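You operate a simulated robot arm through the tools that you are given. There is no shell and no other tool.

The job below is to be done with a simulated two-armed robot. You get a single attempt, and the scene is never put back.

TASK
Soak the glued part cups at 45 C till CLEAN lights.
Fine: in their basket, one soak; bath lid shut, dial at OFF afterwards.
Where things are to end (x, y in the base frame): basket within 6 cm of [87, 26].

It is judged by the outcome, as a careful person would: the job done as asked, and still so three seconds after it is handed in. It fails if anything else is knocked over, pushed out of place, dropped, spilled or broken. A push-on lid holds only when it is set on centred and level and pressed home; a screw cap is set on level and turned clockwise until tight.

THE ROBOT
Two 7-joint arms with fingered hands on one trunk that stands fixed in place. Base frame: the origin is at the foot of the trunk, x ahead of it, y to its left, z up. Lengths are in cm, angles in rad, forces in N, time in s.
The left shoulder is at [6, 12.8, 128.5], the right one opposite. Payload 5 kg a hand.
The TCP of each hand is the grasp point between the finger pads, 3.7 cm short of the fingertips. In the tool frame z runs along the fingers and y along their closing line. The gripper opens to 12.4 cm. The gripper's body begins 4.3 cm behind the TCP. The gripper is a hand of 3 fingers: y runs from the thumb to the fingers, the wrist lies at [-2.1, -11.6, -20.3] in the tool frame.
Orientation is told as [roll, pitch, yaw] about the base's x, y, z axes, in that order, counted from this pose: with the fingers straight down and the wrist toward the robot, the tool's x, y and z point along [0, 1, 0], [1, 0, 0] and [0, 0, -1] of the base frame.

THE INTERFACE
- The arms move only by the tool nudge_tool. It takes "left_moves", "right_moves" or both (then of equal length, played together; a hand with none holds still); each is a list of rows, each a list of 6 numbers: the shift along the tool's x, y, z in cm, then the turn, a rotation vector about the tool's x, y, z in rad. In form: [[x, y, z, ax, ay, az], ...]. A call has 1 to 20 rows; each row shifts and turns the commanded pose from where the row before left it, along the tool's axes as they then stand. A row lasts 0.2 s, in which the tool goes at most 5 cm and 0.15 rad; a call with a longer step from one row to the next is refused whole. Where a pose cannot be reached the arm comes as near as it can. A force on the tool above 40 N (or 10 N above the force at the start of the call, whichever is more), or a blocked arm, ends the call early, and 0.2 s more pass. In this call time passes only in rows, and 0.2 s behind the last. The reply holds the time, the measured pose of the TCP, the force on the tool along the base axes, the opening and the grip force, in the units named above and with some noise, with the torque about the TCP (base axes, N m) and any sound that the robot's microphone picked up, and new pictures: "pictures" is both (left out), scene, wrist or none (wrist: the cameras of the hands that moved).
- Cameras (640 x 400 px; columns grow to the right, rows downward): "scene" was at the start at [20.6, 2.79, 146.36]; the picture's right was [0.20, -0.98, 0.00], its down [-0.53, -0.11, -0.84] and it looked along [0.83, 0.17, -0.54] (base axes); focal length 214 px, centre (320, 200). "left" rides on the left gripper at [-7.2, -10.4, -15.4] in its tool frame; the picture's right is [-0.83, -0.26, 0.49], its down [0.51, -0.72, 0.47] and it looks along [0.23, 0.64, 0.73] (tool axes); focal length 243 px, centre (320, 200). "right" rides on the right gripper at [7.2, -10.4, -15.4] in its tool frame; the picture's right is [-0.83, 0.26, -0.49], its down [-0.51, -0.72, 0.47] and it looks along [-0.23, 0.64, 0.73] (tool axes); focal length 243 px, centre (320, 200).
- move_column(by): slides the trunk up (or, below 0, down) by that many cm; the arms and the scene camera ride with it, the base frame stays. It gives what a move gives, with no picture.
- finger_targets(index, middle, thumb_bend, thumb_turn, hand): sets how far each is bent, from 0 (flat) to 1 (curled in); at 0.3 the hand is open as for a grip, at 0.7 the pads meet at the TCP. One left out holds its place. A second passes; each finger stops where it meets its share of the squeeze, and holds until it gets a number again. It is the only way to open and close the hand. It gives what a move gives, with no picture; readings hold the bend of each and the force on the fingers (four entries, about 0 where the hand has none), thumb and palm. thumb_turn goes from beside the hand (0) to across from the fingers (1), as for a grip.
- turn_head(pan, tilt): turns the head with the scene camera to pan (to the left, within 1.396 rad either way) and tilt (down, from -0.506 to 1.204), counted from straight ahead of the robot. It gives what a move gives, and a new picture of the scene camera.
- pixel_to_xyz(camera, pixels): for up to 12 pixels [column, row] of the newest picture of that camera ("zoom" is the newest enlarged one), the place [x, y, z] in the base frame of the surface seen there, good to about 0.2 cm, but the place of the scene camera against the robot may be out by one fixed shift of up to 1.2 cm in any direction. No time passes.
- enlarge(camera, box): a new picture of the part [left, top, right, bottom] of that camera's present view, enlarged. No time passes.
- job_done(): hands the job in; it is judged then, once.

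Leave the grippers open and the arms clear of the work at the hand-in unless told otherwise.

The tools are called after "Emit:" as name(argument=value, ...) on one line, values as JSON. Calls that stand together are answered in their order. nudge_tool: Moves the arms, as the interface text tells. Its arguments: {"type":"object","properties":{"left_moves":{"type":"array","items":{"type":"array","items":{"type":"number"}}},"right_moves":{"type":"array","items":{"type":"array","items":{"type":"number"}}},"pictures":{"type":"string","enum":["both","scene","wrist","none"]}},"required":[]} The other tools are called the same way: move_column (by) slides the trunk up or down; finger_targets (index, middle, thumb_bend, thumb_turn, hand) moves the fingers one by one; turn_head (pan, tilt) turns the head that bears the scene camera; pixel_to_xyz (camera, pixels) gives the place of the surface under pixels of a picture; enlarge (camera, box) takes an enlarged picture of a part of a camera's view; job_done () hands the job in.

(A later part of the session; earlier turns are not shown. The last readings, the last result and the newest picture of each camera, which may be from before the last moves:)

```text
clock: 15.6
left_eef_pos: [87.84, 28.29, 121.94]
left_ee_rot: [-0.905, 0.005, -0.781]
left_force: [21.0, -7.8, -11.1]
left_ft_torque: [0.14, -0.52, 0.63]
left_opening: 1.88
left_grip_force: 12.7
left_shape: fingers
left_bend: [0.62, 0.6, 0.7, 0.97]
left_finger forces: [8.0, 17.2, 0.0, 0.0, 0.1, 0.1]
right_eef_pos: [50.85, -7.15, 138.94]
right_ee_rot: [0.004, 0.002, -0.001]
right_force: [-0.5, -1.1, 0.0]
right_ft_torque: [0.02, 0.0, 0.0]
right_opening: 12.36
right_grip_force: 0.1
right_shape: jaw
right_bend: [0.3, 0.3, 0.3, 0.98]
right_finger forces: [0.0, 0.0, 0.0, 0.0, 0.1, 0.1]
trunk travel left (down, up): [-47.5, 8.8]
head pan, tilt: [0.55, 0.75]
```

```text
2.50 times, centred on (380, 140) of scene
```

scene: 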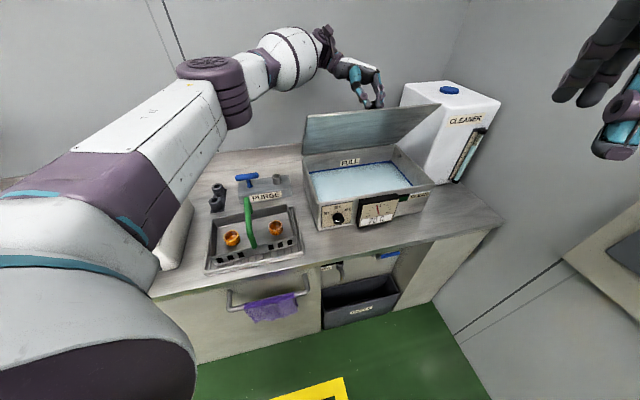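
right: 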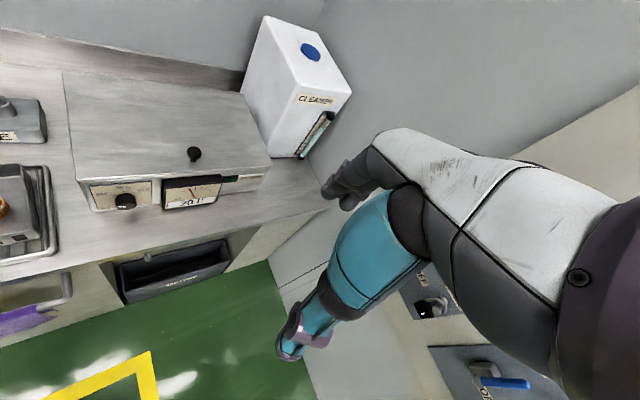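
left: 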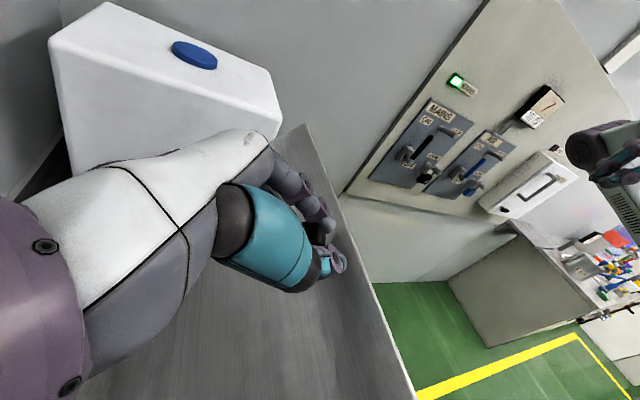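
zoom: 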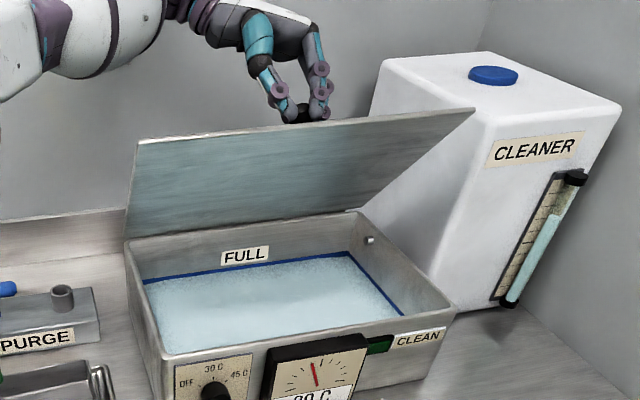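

The lid is still held by index and middle at about 55–57°. I'll bring the right hand under the lid to push it on from below: first turn the right hand in place (yaw +45°, then fingers swung forward to point at the bench, 15° down), and close it into a compact poker.

Emit:
nudge_tool(left_moves=[[0, 0.15, 0, 0, 0, 0], [0, 0.15, 0, 0, 0, 0], [0, 0.15, 0, 0, 0, 0], [0, 0.15, 0, 0, 0, 0], [0, 0, 0, 0, 0, 0], [0, 0, 0, 0, 0, 0], [0, 0, 0, 0, 0, 0], [0, 0, 0, 0, 0, 0], [0, 0, 0, 0, 0, 0], [0, 0, 0, 0, 0, 0], [0, 0, 0, 0, 0, 0], [0, 0, 0, 0, 0, 0], [0, 0, 0, 0, 0, 0], [0, 0, 0, 0, 0, 0], [0, 0, 0, 0, 0, 0], [0, 0, 0, 0, 0, 0]], right_moves=[[0, 0, 0, 0, 0, -0.131], [0, 0, 0, 0, 0, -0.131], [0, 0, 0, 0, 0, -0.131], [0, 0, 0, 0, 0, -0.131], [0, 0, 0, 0, 0, -0.131], [0, 0, 0, 0, 0, -0.131], [0, 0, 0, -0.131, 0, 0], [0, 0, 0, -0.131, 0, 0], [0, 0, 0, -0.131, 0, 0], [0, 0, 0, -0.131, 0, 0], [0, 0, 0, -0.131, 0, 0], [0, 0, 0, -0.131, 0, 0], [0, 0, 0, -0.131, 0, 0], [0, 0, 0, -0.131, 0, 0], [0, 0, 0, -0.131, 0, 0], [0, 0, 0, -0.131, 0, 0]], pictures="both")

Emit:
finger_targets(hand="right", index=0.7, middle=0.7, thumb_bend=0.7)

```text
clock: 19.0
left_eef_pos: [88.13, 27.9, 121.74]
left_ee_rot: [-0.907, 0.005, -0.78]
left_force: [13.2, -8.1, -6.7]
left_ft_torque: [0.0, -0.37, 0.4]
left_opening: 1.5
left_grip_force: 11.0
left_shape: fingers
left_bend: [0.65, 0.62, 0.69, 0.97]
left_finger forces: [6.5, 14.3, 0.0, 0.1, 0.8, 0.0]
right_eef_pos: [55.44, -7.93, 141.09]
right_ee_rot: [0.008, -1.313, 0.778]
right_force: [-0.7, -0.4, -0.3]
right_ft_torque: [0.01, 0.0, -0.03]
right_opening: 12.37
right_grip_force: 0.0
right_shape: jaw
right_bend: [0.3, 0.3, 0.3, 0.98]
right_finger forces: [0.0, 0.0, 0.0, 0.1, 0.0, 0.0]
right hand out of reach, approached as far as the arm can: row 12, 13, 14, 15, 16
trunk travel left (down, up): [-47.5, 8.8]
head pan, tilt: [0.55, 0.75]
```

scene: 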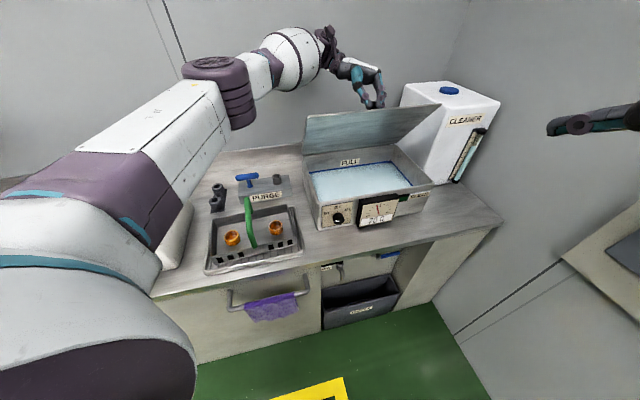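
right: 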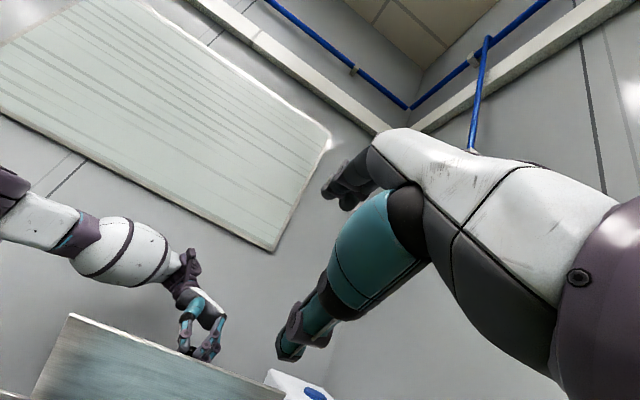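
left: 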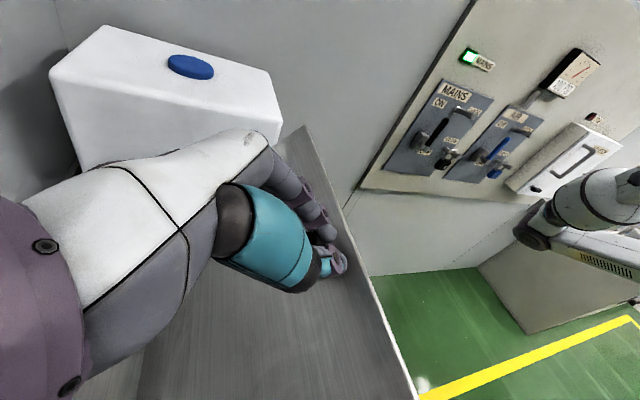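

```text
clock: 20.0
left_eef_pos: [88.15, 27.96, 121.99]
left_ee_rot: [-0.905, 0.007, -0.778]
left_force: [13.2, -8.8, -7.1]
left_ft_torque: [-0.02, -0.32, 0.41]
left_opening: 1.51
left_grip_force: 11.4
left_shape: fingers
left_bend: [0.65, 0.62, 0.69, 0.97]
left_finger forces: [6.7, 14.2, 0.1, 0.0, 0.8, 0.0]
right_eef_pos: [55.31, -7.8, 140.96]
right_ee_rot: [0.009, -1.311, 0.778]
right_force: [0.1, -0.3, -0.1]
right_ft_torque: [0.01, -0.03, -0.02]
right_opening: 0.74
right_grip_force: 0.0
right_shape: fingers
right_bend: [0.7, 0.7, 0.7, 0.98]
right_finger forces: [0.1, 0.0, 0.0, 0.0, 0.0, 0.1]
trunk travel left (down, up): [-47.5, 8.8]
head pan, tilt: [0.55, 0.75]
```

The right hand now points at the bench with its pads closed. I move it forward and down to just in front of the lid's underside, about (84, 14, 114).

Emit:
nudge_tool(right_moves=[[-0.91, -1.41, 4.39, 0, 0, 0], [-0.91, -1.41, 4.39, 0, 0, 0], [-0.91, -1.41, 4.39, 0, 0, 0], [-0.91, -1.41, 4.39, 0, 0, 0], [-0.91, -1.41, 4.39, 0, 0, 0], [-0.91, -1.41, 4.39, 0, 0, 0], [-0.91, -1.41, 4.39, 0, 0, 0], [-0.91, -1.41, 4.39, 0, 0, 0], [-0.91, -1.41, 4.39, 0, 0, 0]])

Emit:
enlarge(camera="scene", box=[290, 60, 490, 240])

```text
clock: 22.0
left_eef_pos: [88.1, 28.09, 121.93]
left_ee_rot: [-0.904, 0.005, -0.78]
left_force: [12.9, -10.8, -5.1]
left_ft_torque: [-0.08, -0.38, 0.42]
left_opening: 1.47
left_grip_force: 11.5
left_shape: fingers
left_bend: [0.65, 0.62, 0.69, 0.97]
left_finger forces: [7.0, 14.2, 0.0, 0.0, 0.9, 0.0]
right_eef_pos: [85.79, 11.13, 118.35]
right_ee_rot: [0.006, -1.311, 0.781]
right_force: [0.1, -0.1, 1.5]
right_ft_torque: [-0.05, 0.0, -0.01]
right_opening: 0.71
right_grip_force: 0.0
right_shape: fingers
right_bend: [0.7, 0.7, 0.7, 0.98]
right_finger forces: [0.0, 0.1, 0.0, 0.0, 0.0, 0.1]
trunk travel left (down, up): [-47.5, 8.8]
head pan, tilt: [0.55, 0.75]
```

scene: 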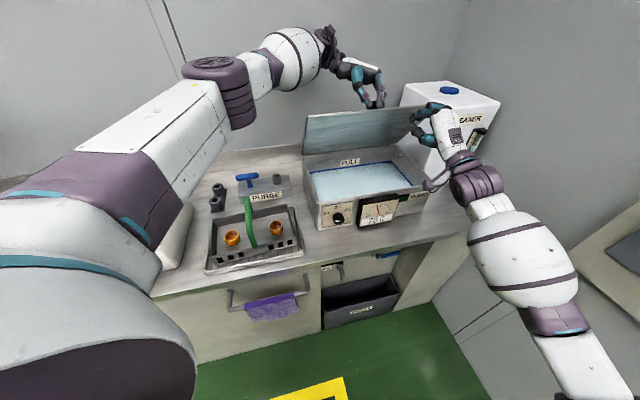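
right: 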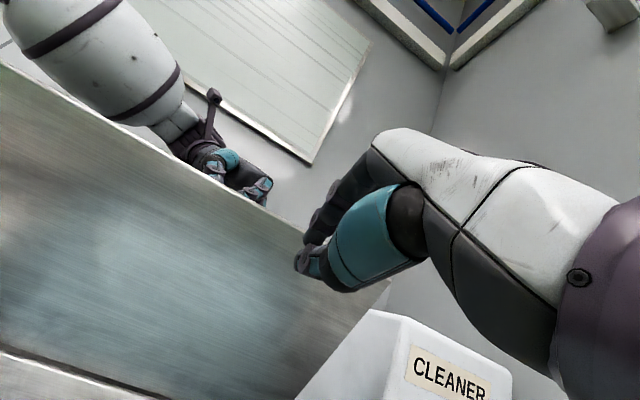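

```text
2.22 times, centred on (390, 150) of scene
```

zoom: 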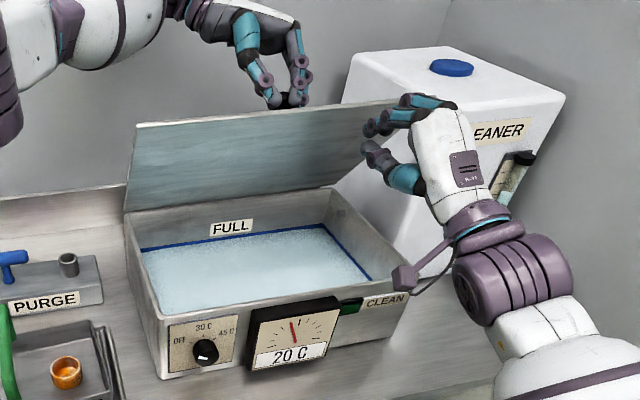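

The right hand is at (85.8, 11.1, 118.4), just below the lid edge. I lower it 4 cm, shift it 3 cm toward the middle, and advance towards the underside.

Emit:
nudge_tool(right_moves=[[1.5, -1.93, 0.52, 0, 0, 0], [1.5, -1.93, 0.52, 0, 0, 0], [0, 0.52, 1.93, 0, 0, 0], [0, 0.52, 1.93, 0, 0, 0], [0, 0.52, 1.93, 0, 0, 0], [0, 0.26, 0.97, 0, 0, 0]])

Emit:
enlarge(camera="scene", box=[290, 60, 490, 240])

```text
clock: 23.4
left_eef_pos: [88.01, 27.92, 121.86]
left_ee_rot: [-0.905, 0.005, -0.778]
left_force: [16.8, -7.7, -4.4]
left_ft_torque: [-0.06, -0.41, 0.48]
left_opening: 1.49
left_grip_force: 11.1
left_shape: fingers
left_bend: [0.66, 0.62, 0.69, 0.97]
left_finger forces: [6.0, 14.6, 0.0, 0.0, 0.8, 0.0]
right_eef_pos: [88.68, 18.12, 114.5]
right_ee_rot: [0.012, -1.312, 0.776]
right_force: [-4.9, -4.1, -1.5]
right_ft_torque: [0.1, -0.02, -0.06]
right_opening: 0.72
right_grip_force: 2.9
right_shape: fingers
right_bend: [0.7, 0.7, 0.7, 0.98]
right_finger forces: [0.1, 5.4, 0.1, 0.1, 0.0, 0.0]
trunk travel left (down, up): [-47.5, 8.8]
head pan, tilt: [0.55, 0.75]
```

scene: 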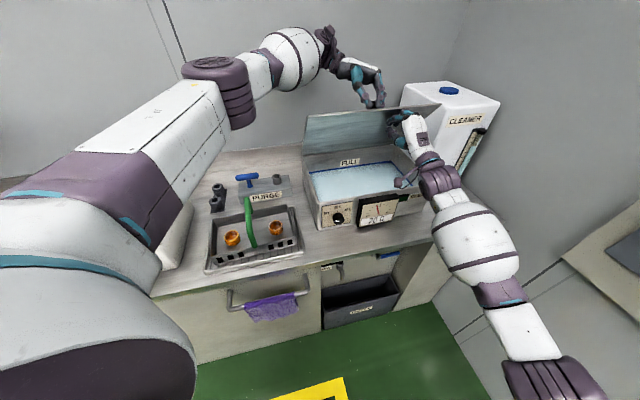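
right: 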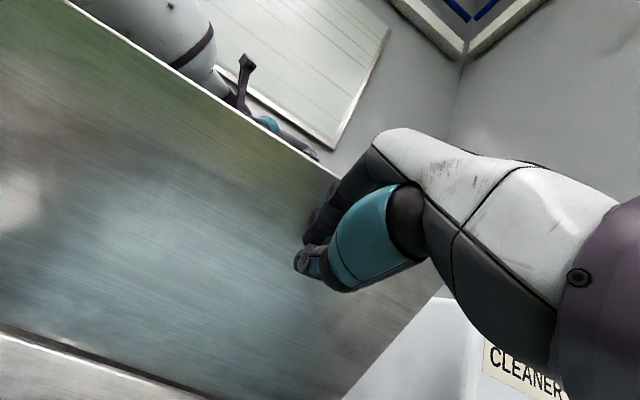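

```text
2.22 times, centred on (390, 150) of scene
```

zoom: 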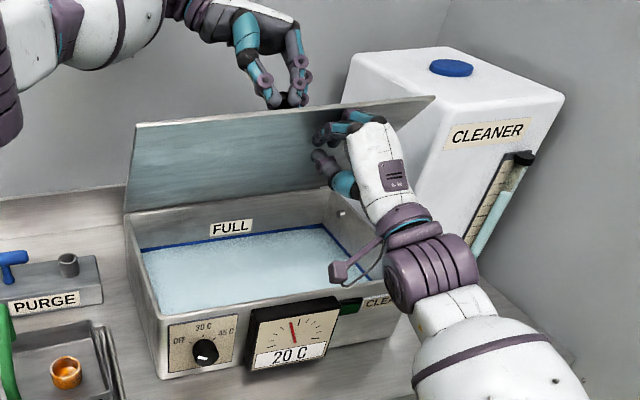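

The right finger presses the underside with about 6 N, so it supports the lid. Now I open the left hand to release the knob.

Emit:
finger_targets(hand="left", index=0.3, middle=0.3, thumb_bend=0.3)

Emit:
enlarge(camera="scene", box=[290, 60, 490, 240])

```text
clock: 24.4
left_eef_pos: [87.9, 28.06, 122.17]
left_ee_rot: [-0.903, 0.004, -0.779]
left_force: [-1.5, 0.2, -0.1]
left_ft_torque: [-0.01, 0.02, -0.01]
left_opening: 12.81
left_grip_force: 0.0
left_shape: fingers
left_bend: [0.3, 0.3, 0.3, 0.97]
left_finger forces: [0.0, 0.0, 0.0, 0.0, 0.1, 0.0]
right_eef_pos: [88.44, 18.34, 114.68]
right_ee_rot: [0.002, -1.309, 0.784]
right_force: [-1.3, -0.5, -1.9]
right_ft_torque: [-0.02, 0.01, 0.0]
right_opening: 0.7
right_grip_force: 1.3
right_shape: fingers
right_bend: [0.7, 0.7, 0.7, 0.98]
right_finger forces: [0.0, 2.0, 0.0, 0.0, 0.1, 0.1]
trunk travel left (down, up): [-47.5, 8.8]
head pan, tilt: [0.55, 0.75]
```

```text
2.22 times, centred on (390, 150) of scene
```

zoom: 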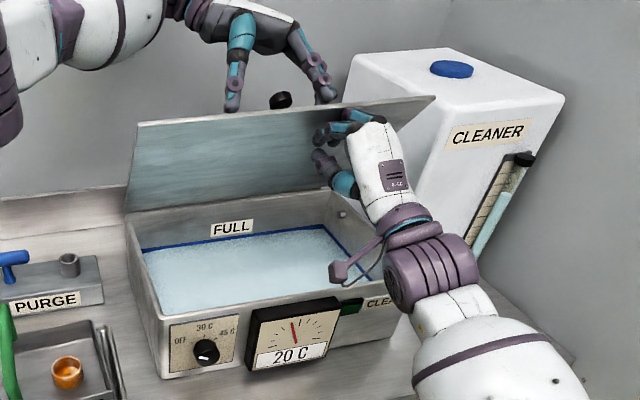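

Released; the right fingertip now carries the lid with about 2 N. I withdraw the left hand upward, then to the left along the bench, straightening it back to fingers-down.

Emit:
nudge_tool(left_moves=[[-2.36, 0, -1.85, 0, 0, 0], [-2.36, 0, -1.85, 0, 0, 0], [-2.36, 0, -1.85, 0, 0, 0], [-2.36, 0, -1.85, 0, 0, 0], [0, -4, 0, 0, 0.03, 0], [0, -4, 0, 0, 0.125, 0], [0, -4, 0, 0, 0.125, 0], [0, -4, 0, 0, 0.125, 0], [0, -4, 0, 0, 0.125, 0], [0, -4, 0, 0, 0.125, 0], [0, -4, 0, 0, 0.125, 0], [0, -4, 0, 0, 0.125, 0]], pictures="scene")

```text
clock: 27.0
left_eef_pos: [63.79, 50.82, 133.03]
left_ee_rot: [0.002, 0.001, -0.78]
left_force: [-1.3, 0.5, -0.2]
left_ft_torque: [-0.03, -0.05, 0.01]
left_opening: 12.85
left_grip_force: 0.0
left_shape: fingers
left_bend: [0.3, 0.3, 0.3, 0.98]
left_finger forces: [0.0, 0.0, 0.1, 0.1, 0.0, 0.0]
left hand out of reach, approached as far as the arm can: row 2, 3, 4
right_eef_pos: [88.31, 18.3, 114.82]
right_ee_rot: [-0.005, -1.312, 0.791]
right_force: [-2.6, -1.2, -2.1]
right_ft_torque: [0.04, -0.01, -0.07]
right_opening: 0.69
right_grip_force: 0.8
right_shape: fingers
right_bend: [0.7, 0.7, 0.7, 0.98]
right_finger forces: [0.1, 2.8, 0.0, 0.0, 0.1, 0.0]
trunk travel left (down, up): [-47.5, 8.8]
head pan, tilt: [0.55, 0.75]
```

scene: 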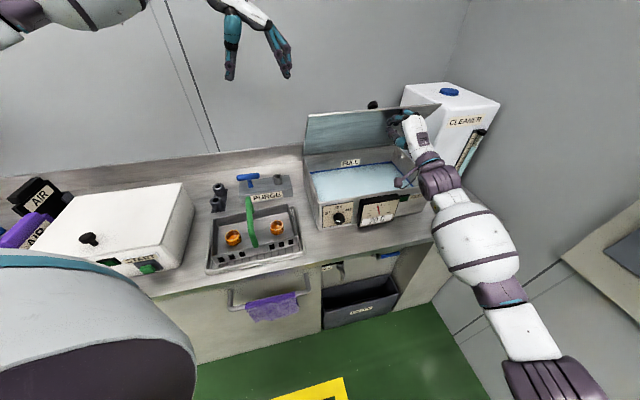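

The left hand is clear. I now push the lid on with the right hand along the bench-depth direction, in 2 cm steps.

Emit:
nudge_tool(right_moves=[[0, 0.39, 1.45, 0, 0, 0], [0, 0.39, 1.45, 0, 0, 0], [0, 0.39, 1.45, 0, 0, 0], [0, 0.39, 1.45, 0, 0, 0]])

Emit:
enlarge(camera="scene", box=[290, 60, 490, 240])

```text
clock: 28.0
left_eef_pos: [63.95, 50.58, 133.09]
left_ee_rot: [-0.001, 0.004, -0.779]
left_force: [-0.4, 0.9, 0.5]
left_ft_torque: [-0.02, -0.02, 0.0]
left_opening: 12.87
left_grip_force: 0.1
left_shape: fingers
left_bend: [0.3, 0.3, 0.3, 0.98]
left_finger forces: [0.0, 0.0, 0.1, 0.0, 0.0, 0.0]
right_eef_pos: [92.75, 22.57, 114.75]
right_ee_rot: [0.003, -1.311, 0.784]
right_force: [-1.0, -2.3, -0.7]
right_ft_torque: [0.03, 0.0, -0.1]
right_opening: 0.75
right_grip_force: 1.2
right_shape: fingers
right_bend: [0.7, 0.7, 0.7, 0.98]
right_finger forces: [0.0, 2.8, 0.0, 0.1, 0.0, 0.0]
trunk travel left (down, up): [-47.5, 8.8]
head pan, tilt: [0.55, 0.75]
```

scene: 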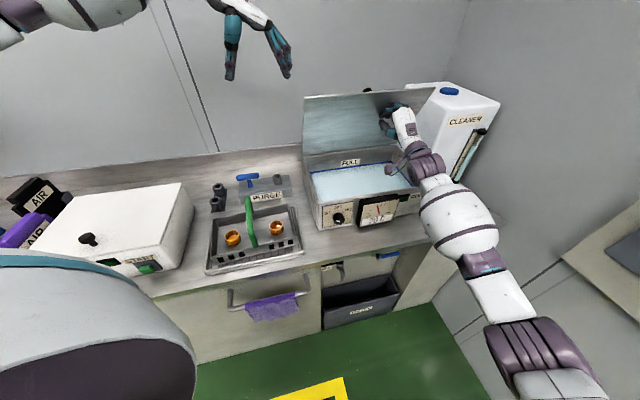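
right: 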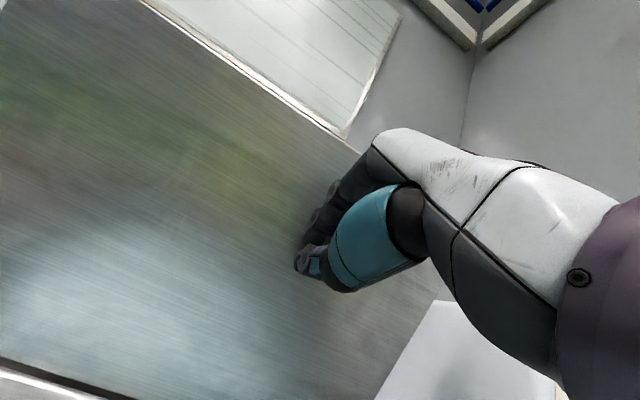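

```text
2.22 times, centred on (390, 150) of scene
```

zoom: 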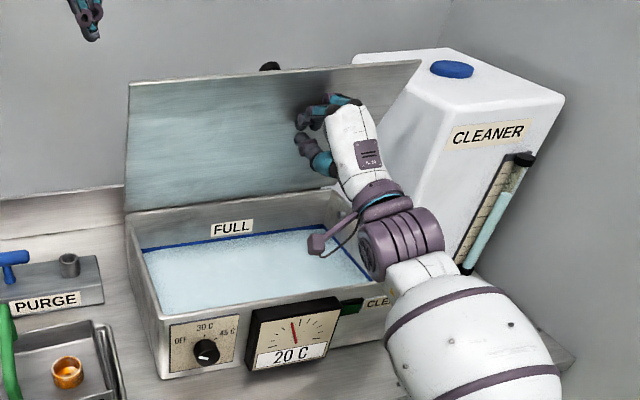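

The lid follows smoothly with about 3 N, now near 65°. I push on 6 cm more.

Emit:
nudge_tool(right_moves=[[0, 0.39, 1.45, 0, 0, 0], [0, 0.39, 1.45, 0, 0, 0], [0, 0.39, 1.45, 0, 0, 0], [0, 0.39, 1.45, 0, 0, 0]])

Emit:
enlarge(camera="scene", box=[290, 60, 490, 240])

```text
clock: 29.0
left_eef_pos: [64.05, 50.67, 133.14]
left_ee_rot: [-0.002, 0.004, -0.778]
left_force: [-0.5, -0.3, 0.2]
left_ft_torque: [-0.04, 0.01, -0.01]
left_opening: 12.88
left_grip_force: 0.1
left_shape: fingers
left_bend: [0.3, 0.3, 0.3, 0.98]
left_finger forces: [0.1, 0.0, 0.0, 0.1, 0.0, 0.1]
right_eef_pos: [96.97, 26.78, 114.74]
right_ee_rot: [0.004, -1.312, 0.784]
right_force: [-2.3, -3.0, -0.2]
right_ft_torque: [0.02, 0.01, 0.01]
right_opening: 0.52
right_grip_force: 1.8
right_shape: fingers
right_bend: [0.7, 0.7, 0.7, 0.98]
right_finger forces: [3.8, 0.2, 0.1, 0.0, 0.0, 0.0]
trunk travel left (down, up): [-47.5, 8.8]
head pan, tilt: [0.55, 0.75]
```

scene: 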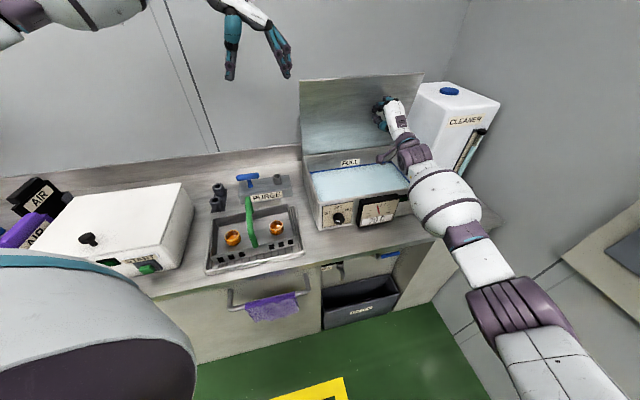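
right: 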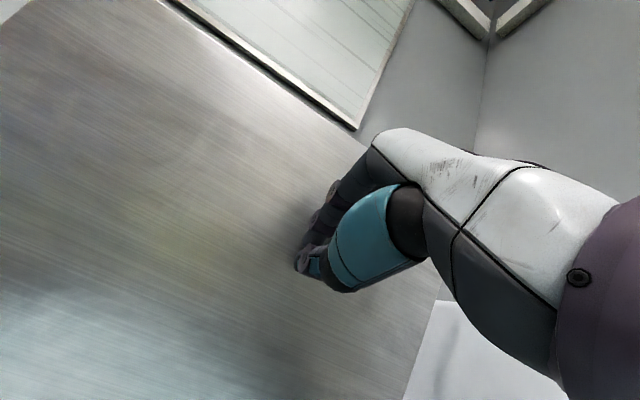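

```text
2.22 times, centred on (390, 150) of scene
```

zoom: 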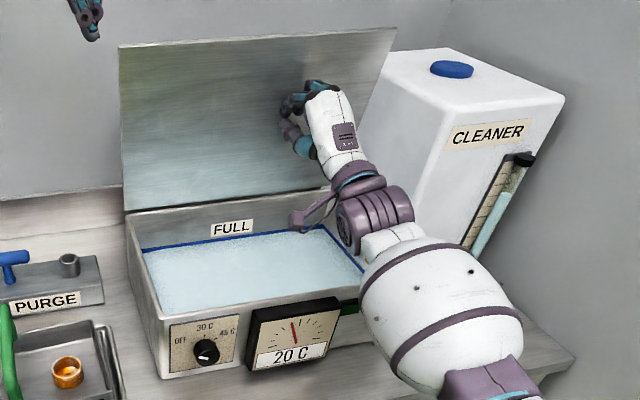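

Lid near 82°. I push on gently another 3.5 cm, watching the force for a stop.

Emit:
nudge_tool(right_moves=[[0, 0.18, 0.68, 0, 0, 0], [0, 0.18, 0.68, 0, 0, 0], [0, 0.18, 0.68, 0, 0, 0], [0, 0.18, 0.68, 0, 0, 0], [0, 0.18, 0.68, 0, 0, 0]])

Emit:
enlarge(camera="scene", box=[290, 60, 490, 240])

```text
clock: 30.2
left_eef_pos: [63.99, 50.53, 133.13]
left_ee_rot: [0.0, 0.005, -0.779]
left_force: [0.6, 0.2, 0.3]
left_ft_torque: [0.01, 0.0, 0.04]
left_opening: 12.85
left_grip_force: 0.1
left_shape: fingers
left_bend: [0.3, 0.3, 0.3, 0.98]
left_finger forces: [0.0, 0.1, 0.0, 0.0, 0.0, 0.1]
right_eef_pos: [99.39, 29.26, 114.73]
right_ee_rot: [0.004, -1.311, 0.783]
right_force: [-1.5, -1.9, 1.0]
right_ft_torque: [0.02, -0.02, 0.05]
right_opening: 0.59
right_grip_force: 1.4
right_shape: fingers
right_bend: [0.7, 0.7, 0.7, 0.98]
right_finger forces: [2.1, 0.0, 0.0, 0.1, 0.0, 0.0]
trunk travel left (down, up): [-47.5, 8.8]
head pan, tilt: [0.55, 0.75]
```

scene: 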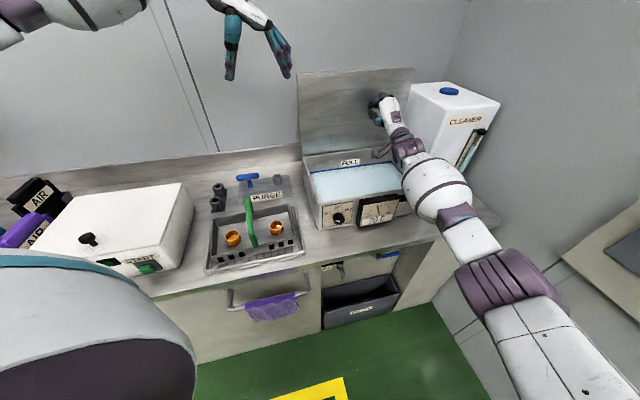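
right: 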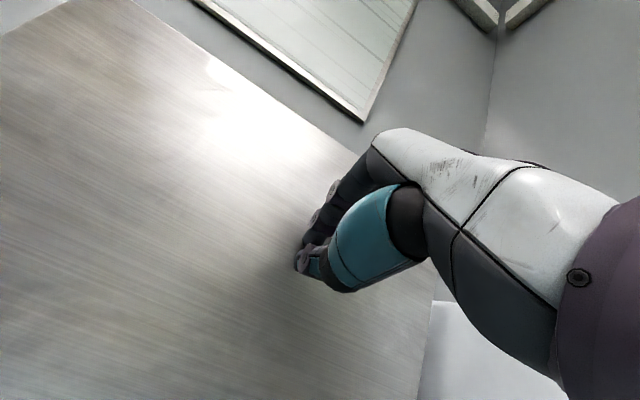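

```text
2.22 times, centred on (390, 150) of scene
```

zoom: 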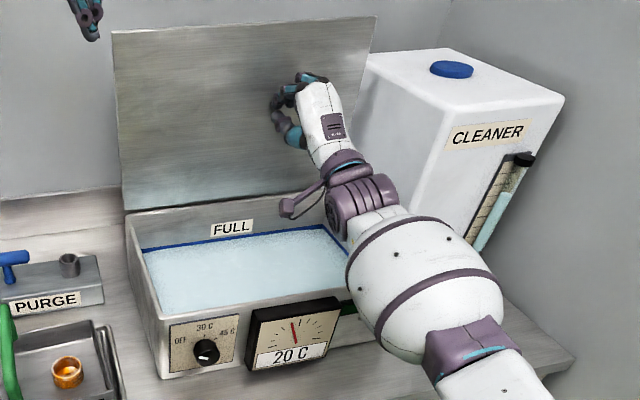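

At about 94° the lid still needs a steady 2–3 N, so the hinge has friction. I push 3 cm more so it rests safely past upright.

Emit:
nudge_tool(right_moves=[[0, 0.18, 0.68, 0, 0, 0], [0, 0.18, 0.68, 0, 0, 0], [0, 0.18, 0.68, 0, 0, 0], [0, 0.18, 0.68, 0, 0, 0]], pictures="scene")

Emit:
enlarge(camera="scene", box=[290, 60, 490, 240])

```text
clock: 31.2
left_eef_pos: [63.93, 50.68, 133.07]
left_ee_rot: [0.0, 0.004, -0.777]
left_force: [-0.4, 0.3, -0.2]
left_ft_torque: [-0.02, -0.01, 0.01]
left_opening: 12.88
left_grip_force: 0.0
left_shape: fingers
left_bend: [0.3, 0.3, 0.3, 0.98]
left_finger forces: [0.1, 0.0, 0.1, 0.0, 0.0, 0.0]
right_eef_pos: [101.37, 31.33, 114.91]
right_ee_rot: [0.0, -1.311, 0.786]
right_force: [-2.2, -3.1, 0.4]
right_ft_torque: [-0.04, -0.02, -0.02]
right_opening: 0.48
right_grip_force: 1.8
right_shape: fingers
right_bend: [0.7, 0.7, 0.7, 0.98]
right_finger forces: [2.9, 0.2, 0.0, 0.0, 0.0, 0.0]
trunk travel left (down, up): [-47.5, 8.8]
head pan, tilt: [0.55, 0.75]
```

scene: 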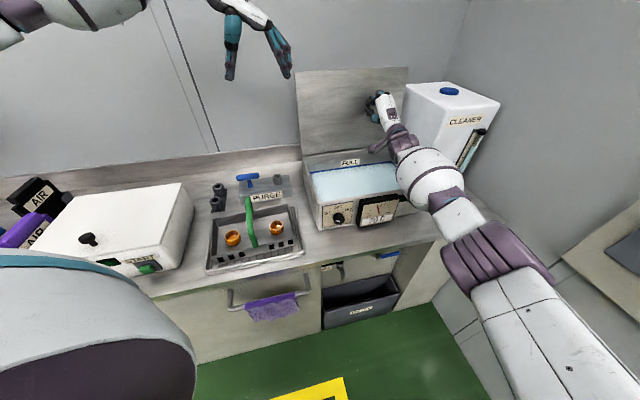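

```text
2.22 times, centred on (390, 150) of scene
```

zoom: 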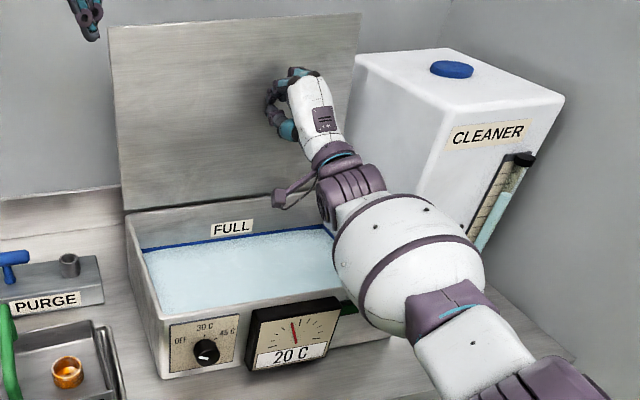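

The lid is about 103° open. I back the right hand off 3 cm and watch whether the lid stays.

Emit:
nudge_tool(right_moves=[[0, -0.26, -0.97, 0, 0, 0], [0, -0.26, -0.97, 0, 0, 0], [0, -0.26, -0.97, 0, 0, 0]], pictures="scene")

Emit:
enlarge(camera="scene", box=[290, 60, 490, 240])

```text
clock: 32.0
left_eef_pos: [63.97, 50.65, 133.09]
left_ee_rot: [-0.001, 0.002, -0.779]
left_force: [0.2, 0.1, -0.3]
left_ft_torque: [0.02, 0.0, 0.0]
left_opening: 12.86
left_grip_force: 0.1
left_shape: fingers
left_bend: [0.3, 0.3, 0.3, 0.98]
left_finger forces: [0.0, 0.0, 0.1, 0.0, 0.0, 0.0]
right_eef_pos: [99.3, 29.02, 114.61]
right_ee_rot: [0.001, -1.312, 0.785]
right_force: [-0.7, 0.8, -0.6]
right_ft_torque: [0.0, 0.0, 0.01]
right_opening: 0.67
right_grip_force: 0.0
right_shape: fingers
right_bend: [0.7, 0.7, 0.7, 0.98]
right_finger forces: [0.1, 0.1, 0.1, 0.0, 0.0, 0.0]
trunk travel left (down, up): [-47.5, 8.8]
head pan, tilt: [0.55, 0.75]
```

scene: 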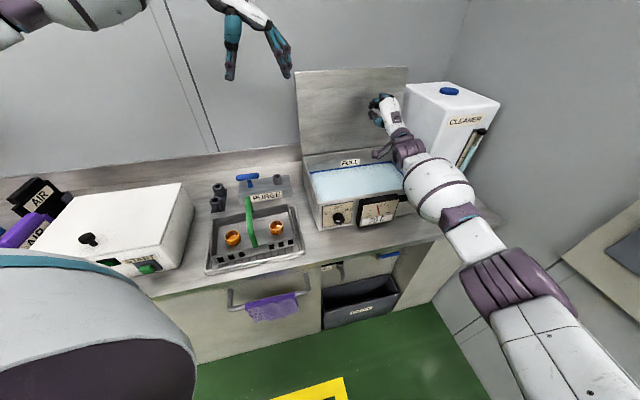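

```text
2.22 times, centred on (390, 150) of scene
```

zoom: 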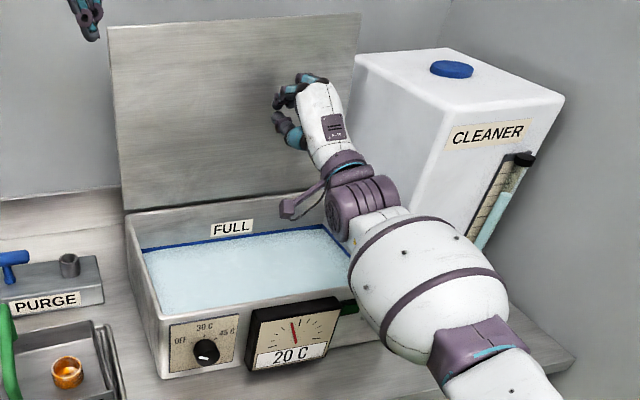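

The lid stays up by itself. I retract the right hand well back toward the robot's right.

Emit:
nudge_tool(right_moves=[[0, -1.04, -3.86, 0, 0, 0], [0, -1.04, -3.86, 0, 0, 0], [0, -1.04, -3.86, 0, 0, 0], [0, -1.04, -3.86, 0, 0, 0], [0, -1.04, -3.86, 0, 0, 0], [-1, -1.0, -3.5, 0, 0, 0], [-2, 0, -3, 0, 0, 0], [-2, 0, -3, 0, 0, 0]], pictures="scene")

Emit:
turn_head(pan=0.75, tilt=0.8)

Emit:
enlarge(camera="left", box=[0, 0, 640, 400])

```text
clock: 33.8
left_eef_pos: [63.85, 50.64, 133.1]
left_ee_rot: [0.002, 0.004, -0.779]
left_force: [-0.2, 0.6, -0.1]
left_ft_torque: [0.02, 0.02, 0.0]
left_opening: 12.85
left_grip_force: 0.1
left_shape: fingers
left_bend: [0.3, 0.3, 0.3, 0.98]
left_finger forces: [0.0, 0.0, 0.0, 0.0, 0.0, 0.0]
right_eef_pos: [81.95, 4.62, 116.11]
right_ee_rot: [0.003, -1.312, 0.783]
right_force: [0.8, -0.5, 0.7]
right_ft_torque: [0.01, 0.05, 0.01]
right_opening: 0.67
right_grip_force: 0.0
right_shape: fingers
right_bend: [0.7, 0.7, 0.7, 0.98]
right_finger forces: [0.0, 0.0, 0.0, 0.0, 0.1, 0.0]
trunk travel left (down, up): [-47.5, 8.8]
head pan, tilt: [0.55, 0.75]
```

scene: 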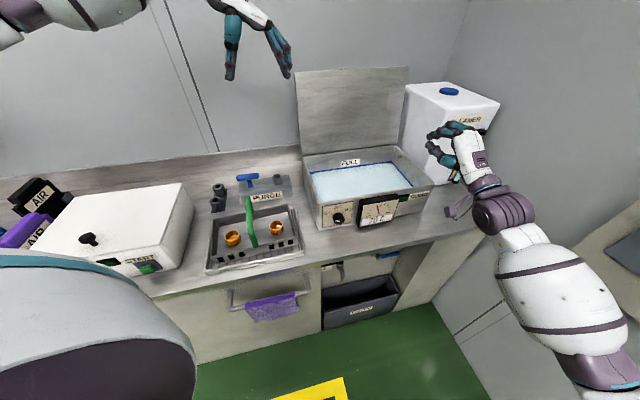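

```text
clock: 34.5
left_eef_pos: [63.97, 50.78, 133.02]
left_ee_rot: [-0.001, 0.003, -0.778]
left_force: [0.0, 0.4, 0.4]
left_ft_torque: [0.01, -0.02, 0.01]
left_opening: 12.86
left_grip_force: 0.1
left_shape: fingers
left_bend: [0.3, 0.3, 0.3, 0.98]
left_finger forces: [0.0, 0.1, 0.1, 0.0, 0.0, 0.0]
right_eef_pos: [82.07, 4.67, 116.08]
right_ee_rot: [0.002, -1.31, 0.783]
right_force: [-0.3, -0.3, -0.3]
right_ft_torque: [0.0, 0.0, 0.03]
right_opening: 0.65
right_grip_force: 0.1
right_shape: fingers
right_bend: [0.7, 0.7, 0.7, 0.98]
right_finger forces: [0.0, 0.1, 0.0, 0.0, 0.0, 0.0]
trunk travel left (down, up): [-47.5, 8.8]
head pan, tilt: [0.75, 0.799]
```

scene: 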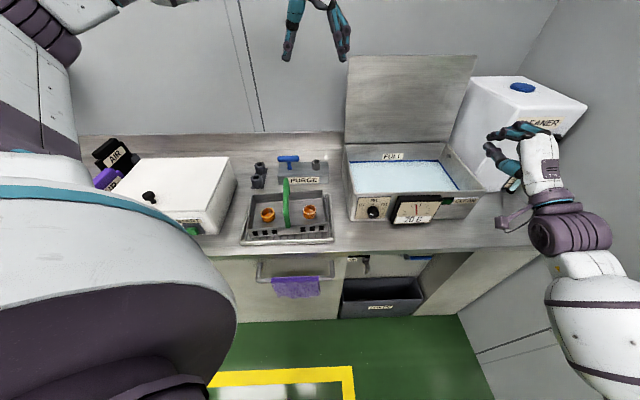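

```text
1.00 times, centred on (320, 200) of left (not enlarged: the box is as wide or as high as the picture)
```

zoom: 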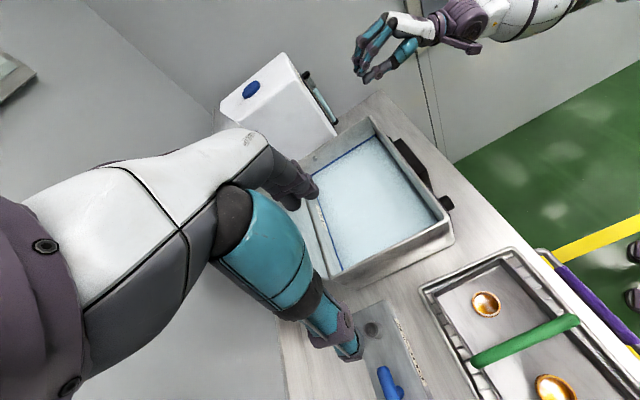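

The right hand is still near the bath's right front, so I'll back it off more. I also measure the bath opening, liquid level and basket in both pictures.

Emit:
nudge_tool(right_moves=[[0, -1.04, -3.86, 0, 0, 0], [0, -1.04, -3.86, 0, 0, 0], [0, -1.04, -3.86, 0, 0, 0], [0, -1.04, -3.86, 0, 0, 0]], pictures="scene")

Emit:
pixel_to_xyz(camera="left", pixels=[[376, 118], [447, 218], [439, 226], [371, 132], [340, 268], [360, 190], [334, 274], [425, 292], [512, 250], [525, 342], [478, 360], [572, 320]])

Emit:
enlarge(camera="scene", box=[230, 140, 500, 260])

Emit:
enlarge(camera="left", box=[280, 100, 640, 400])

```text
clock: 35.5
left_eef_pos: [63.93, 50.61, 133.24]
left_ee_rot: [0.002, 0.003, -0.779]
left_force: [0.4, -0.2, 0.5]
left_ft_torque: [0.03, 0.0, 0.02]
left_opening: 12.85
left_grip_force: 0.1
left_shape: fingers
left_bend: [0.3, 0.3, 0.3, 0.98]
left_finger forces: [0.1, 0.0, 0.0, 0.0, 0.0, 0.0]
right_eef_pos: [70.44, -6.6, 116.12]
right_ee_rot: [0.0, -1.31, 0.788]
right_force: [0.5, -0.4, 0.2]
right_ft_torque: [0.02, 0.03, -0.02]
right_opening: 0.68
right_grip_force: 0.1
right_shape: fingers
right_bend: [0.7, 0.7, 0.7, 0.98]
right_finger forces: [0.0, 0.0, 0.1, 0.1, 0.0, 0.1]
trunk travel left (down, up): [-47.5, 8.8]
head pan, tilt: [0.75, 0.799]
```

scene: 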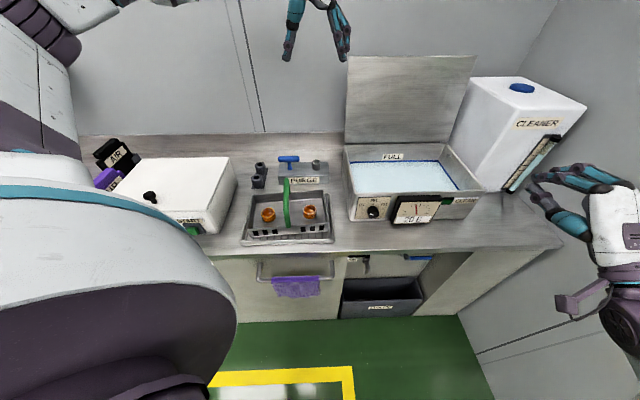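

```text
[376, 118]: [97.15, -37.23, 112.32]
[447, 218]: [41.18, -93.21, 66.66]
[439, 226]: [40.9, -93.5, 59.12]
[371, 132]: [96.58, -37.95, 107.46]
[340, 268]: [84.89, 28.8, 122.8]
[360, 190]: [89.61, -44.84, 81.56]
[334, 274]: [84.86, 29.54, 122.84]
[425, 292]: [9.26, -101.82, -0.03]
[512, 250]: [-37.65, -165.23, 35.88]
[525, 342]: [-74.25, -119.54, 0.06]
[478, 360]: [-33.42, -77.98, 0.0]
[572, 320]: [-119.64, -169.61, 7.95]
```

```text
2.37 times, centred on (365, 200) of scene
```

zoom: 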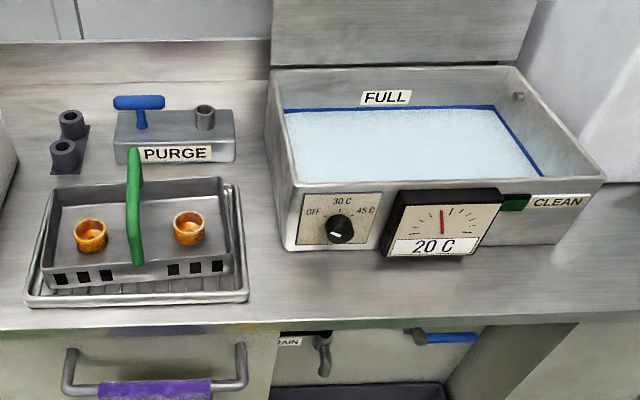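

```text
1.33 times, centred on (460, 250) of left
```

zoom: 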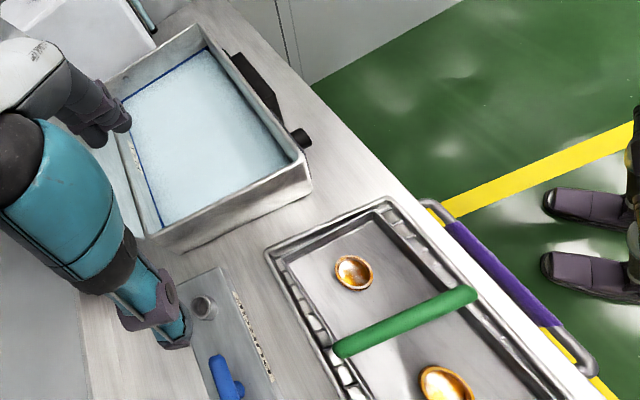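

The wrist picture used before was stale; I'll measure in the newest enlarged left picture instead: handle ends at (345,347) and (470,293), bath rim and basket corners.

Emit:
pixel_to_xyz(camera="zoom", pixels=[[345, 348], [372, 337], [405, 321], [440, 306], [466, 295], [353, 272], [445, 385], [285, 268], [400, 225], [190, 30], [308, 175], [210, 150]])

Emit:
pixel_to_xyz(camera="zoom", pixels=[[203, 50], [290, 160], [160, 225], [148, 238], [120, 100], [269, 250], [378, 202], [393, 205], [280, 262], [300, 310], [240, 120], [330, 230]])

```text
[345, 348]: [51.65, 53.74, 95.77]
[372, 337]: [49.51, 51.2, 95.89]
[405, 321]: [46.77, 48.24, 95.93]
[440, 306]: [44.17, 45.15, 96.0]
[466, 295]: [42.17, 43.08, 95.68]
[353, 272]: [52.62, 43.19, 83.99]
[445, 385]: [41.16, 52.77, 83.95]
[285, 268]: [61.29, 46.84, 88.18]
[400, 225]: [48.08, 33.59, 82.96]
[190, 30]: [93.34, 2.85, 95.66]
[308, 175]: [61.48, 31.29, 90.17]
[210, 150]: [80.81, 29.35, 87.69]
```

```text
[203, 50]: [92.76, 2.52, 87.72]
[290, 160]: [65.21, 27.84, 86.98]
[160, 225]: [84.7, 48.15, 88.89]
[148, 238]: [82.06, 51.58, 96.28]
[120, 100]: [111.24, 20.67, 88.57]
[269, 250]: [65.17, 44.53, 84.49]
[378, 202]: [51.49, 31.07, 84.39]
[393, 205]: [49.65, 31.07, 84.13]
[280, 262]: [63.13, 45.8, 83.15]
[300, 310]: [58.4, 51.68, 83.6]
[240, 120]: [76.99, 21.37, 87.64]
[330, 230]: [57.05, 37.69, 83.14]
```

Handle: along the bench depth, centre near (46.9, 48.3), top z 95.95. Liquid surface z≈87.7; bath centre ≈ (86.7, 26). I move the left hand over the handle at z≈110.

Emit:
nudge_tool(left_moves=[[-2.27, -1.73, 3.83, 0, 0, 0], [-2.27, -1.73, 3.83, 0, 0, 0], [-2.27, -1.73, 3.83, 0, 0, 0], [-2.27, -1.73, 3.83, 0, 0, 0], [-2.27, -1.73, 3.83, 0, 0, 0], [-2.27, -1.73, 3.83, 0, 0, 0]])

Emit:
enlarge(camera="left", box=[200, 150, 600, 400])

```text
clock: 36.9
left_eef_pos: [46.92, 48.42, 110.02]
left_ee_rot: [0.002, 0.002, -0.779]
left_force: [-0.2, 0.5, -0.2]
left_ft_torque: [0.0, -0.05, 0.0]
left_opening: 12.87
left_grip_force: 0.1
left_shape: fingers
left_bend: [0.3, 0.3, 0.3, 0.98]
left_finger forces: [0.1, 0.0, 0.1, 0.0, 0.0, 0.0]
right_eef_pos: [70.72, -6.39, 116.11]
right_ee_rot: [-0.001, -1.31, 0.786]
right_force: [0.5, 0.9, -0.3]
right_ft_torque: [0.01, 0.01, 0.0]
right_opening: 0.67
right_grip_force: 0.3
right_shape: fingers
right_bend: [0.7, 0.7, 0.7, 0.98]
right_finger forces: [0.0, 0.0, 0.0, 0.1, 0.0, 0.0]
trunk travel left (down, up): [-47.5, 8.8]
head pan, tilt: [0.75, 0.799]
```

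scene: 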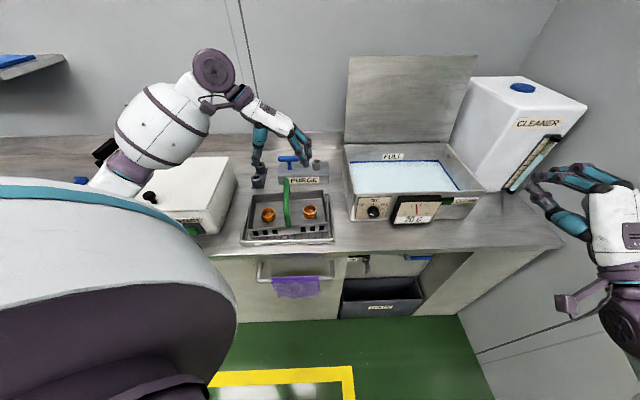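
left: 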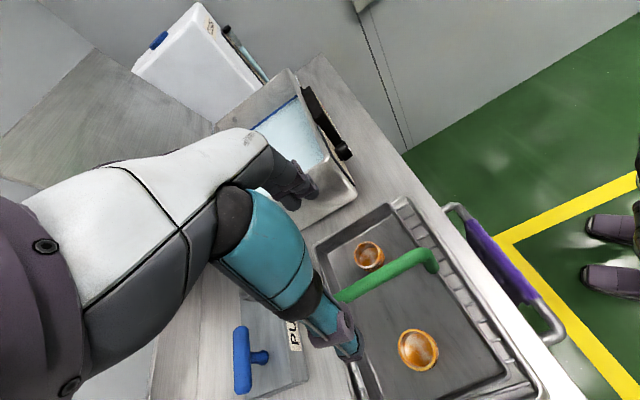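

```text
1.60 times, centred on (400, 275) of left
```

zoom: 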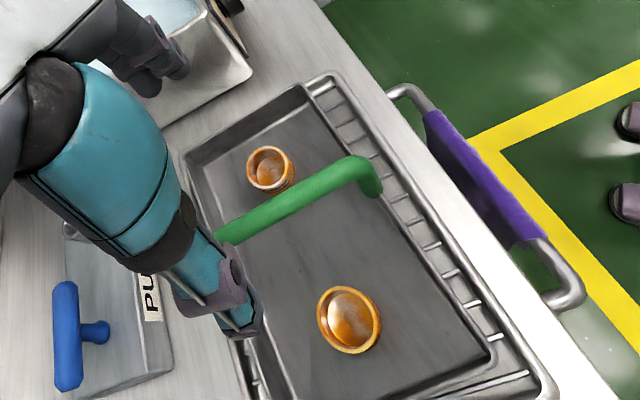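

A point 15 cm below the TCP should appear at (369,283), and the handle passes right there, so it's aligned. I measure the handle once more in the enlarged view to be sure.

Emit:
pixel_to_xyz(camera="zoom", pixels=[[235, 229], [260, 216], [300, 195], [340, 173], [358, 163], [300, 186], [300, 205], [269, 170], [350, 318], [300, 90], [490, 350]])

```text
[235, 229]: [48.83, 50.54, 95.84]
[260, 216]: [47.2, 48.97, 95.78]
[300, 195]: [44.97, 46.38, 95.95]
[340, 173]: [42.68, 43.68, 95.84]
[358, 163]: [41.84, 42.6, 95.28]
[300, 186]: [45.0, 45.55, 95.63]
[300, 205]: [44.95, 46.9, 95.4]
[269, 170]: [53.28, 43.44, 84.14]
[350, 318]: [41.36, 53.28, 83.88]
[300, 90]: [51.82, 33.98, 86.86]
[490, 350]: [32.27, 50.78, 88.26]
```

The basket is turned about 3° from the bench, handle line at 48°. I turn the hand by that much and descend to the handle, z≈95.2.

Emit:
nudge_tool(left_moves=[[0, 0, 3, 0, 0, -0.055], [0, 0, 3, 0, 0, 0], [0, 0, 3, 0, 0, 0], [0, 0, 3, 0, 0, 0], [0, 0, 1.5, 0, 0, 0], [0, 0, 1.3, 0, 0, 0]])

Emit:
enlarge(camera="scene", box=[210, 130, 370, 260])

```text
clock: 38.3
left_eef_pos: [46.92, 48.41, 95.26]
left_ee_rot: [0.002, 0.004, -0.724]
left_force: [0.4, 0.8, -0.1]
left_ft_torque: [0.0, 0.01, 0.01]
left_opening: 12.88
left_grip_force: 0.1
left_shape: fingers
left_bend: [0.3, 0.3, 0.3, 0.98]
left_finger forces: [0.0, 0.0, 0.0, 0.1, 0.1, 0.1]
right_eef_pos: [70.67, -6.49, 116.08]
right_ee_rot: [0.001, -1.313, 0.785]
right_force: [0.6, -0.1, 0.1]
right_ft_torque: [-0.03, 0.0, 0.02]
right_opening: 0.63
right_grip_force: 0.0
right_shape: fingers
right_bend: [0.7, 0.7, 0.7, 0.98]
right_finger forces: [0.0, 0.1, 0.0, 0.0, 0.1, 0.0]
trunk travel left (down, up): [-47.5, 8.8]
head pan, tilt: [0.75, 0.799]
```

scene: 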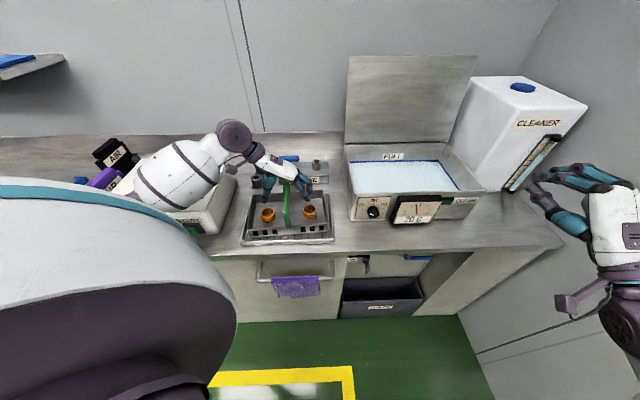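
left: 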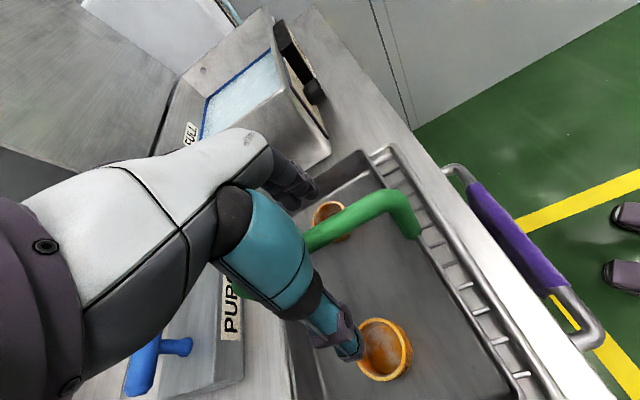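

```text
3.08 times, centred on (290, 195) of scene
```

zoom: 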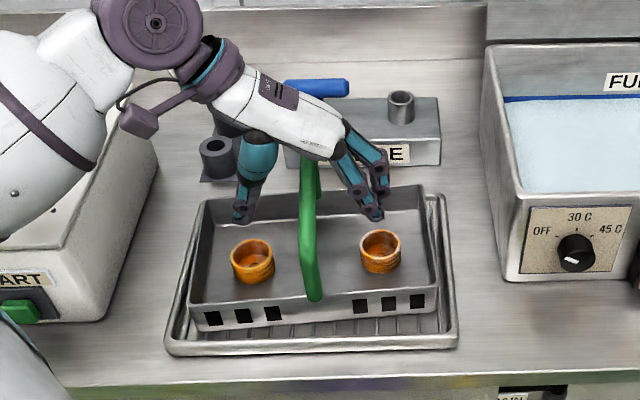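

The fingers straddle the green handle and force reads zero. I close on it.

Emit:
finger_targets(hand="left", index=0.75, middle=0.75, thumb_bend=0.75)

Emit:
enlarge(camera="scene", box=[210, 130, 370, 260])

Emit:
enlarge(camera="left", box=[180, 120, 460, 400])

```text
clock: 39.3
left_eef_pos: [47.09, 48.3, 95.31]
left_ee_rot: [0.0, 0.005, -0.725]
left_force: [-0.5, 0.2, -6.0]
left_ft_torque: [-0.04, 0.04, -0.03]
left_opening: 0.06
left_grip_force: 2.7
left_shape: fingers
left_bend: [0.74, 0.74, 0.72, 0.97]
left_finger forces: [0.1, 5.5, 0.0, 0.1, 0.1, 0.0]
right_eef_pos: [70.69, -6.56, 115.95]
right_ee_rot: [0.0, -1.311, 0.783]
right_force: [0.2, -0.7, 0.4]
right_ft_torque: [0.02, -0.03, 0.0]
right_opening: 0.67
right_grip_force: 0.0
right_shape: fingers
right_bend: [0.7, 0.7, 0.7, 0.98]
right_finger forces: [0.0, 0.2, 0.0, 0.1, 0.1, 0.0]
trunk travel left (down, up): [-47.5, 8.8]
head pan, tilt: [0.75, 0.799]
```

```text
3.08 times, centred on (290, 195) of scene
```

zoom: 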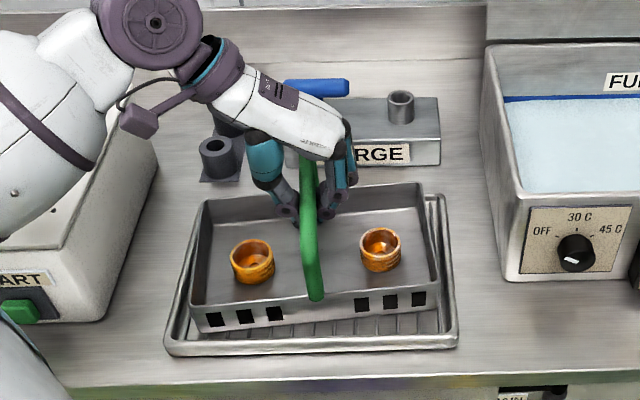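

```text
1.43 times, centred on (320, 260) of left
```

zoom: 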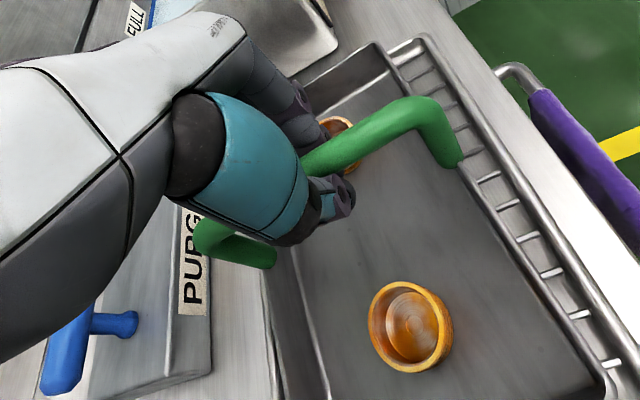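

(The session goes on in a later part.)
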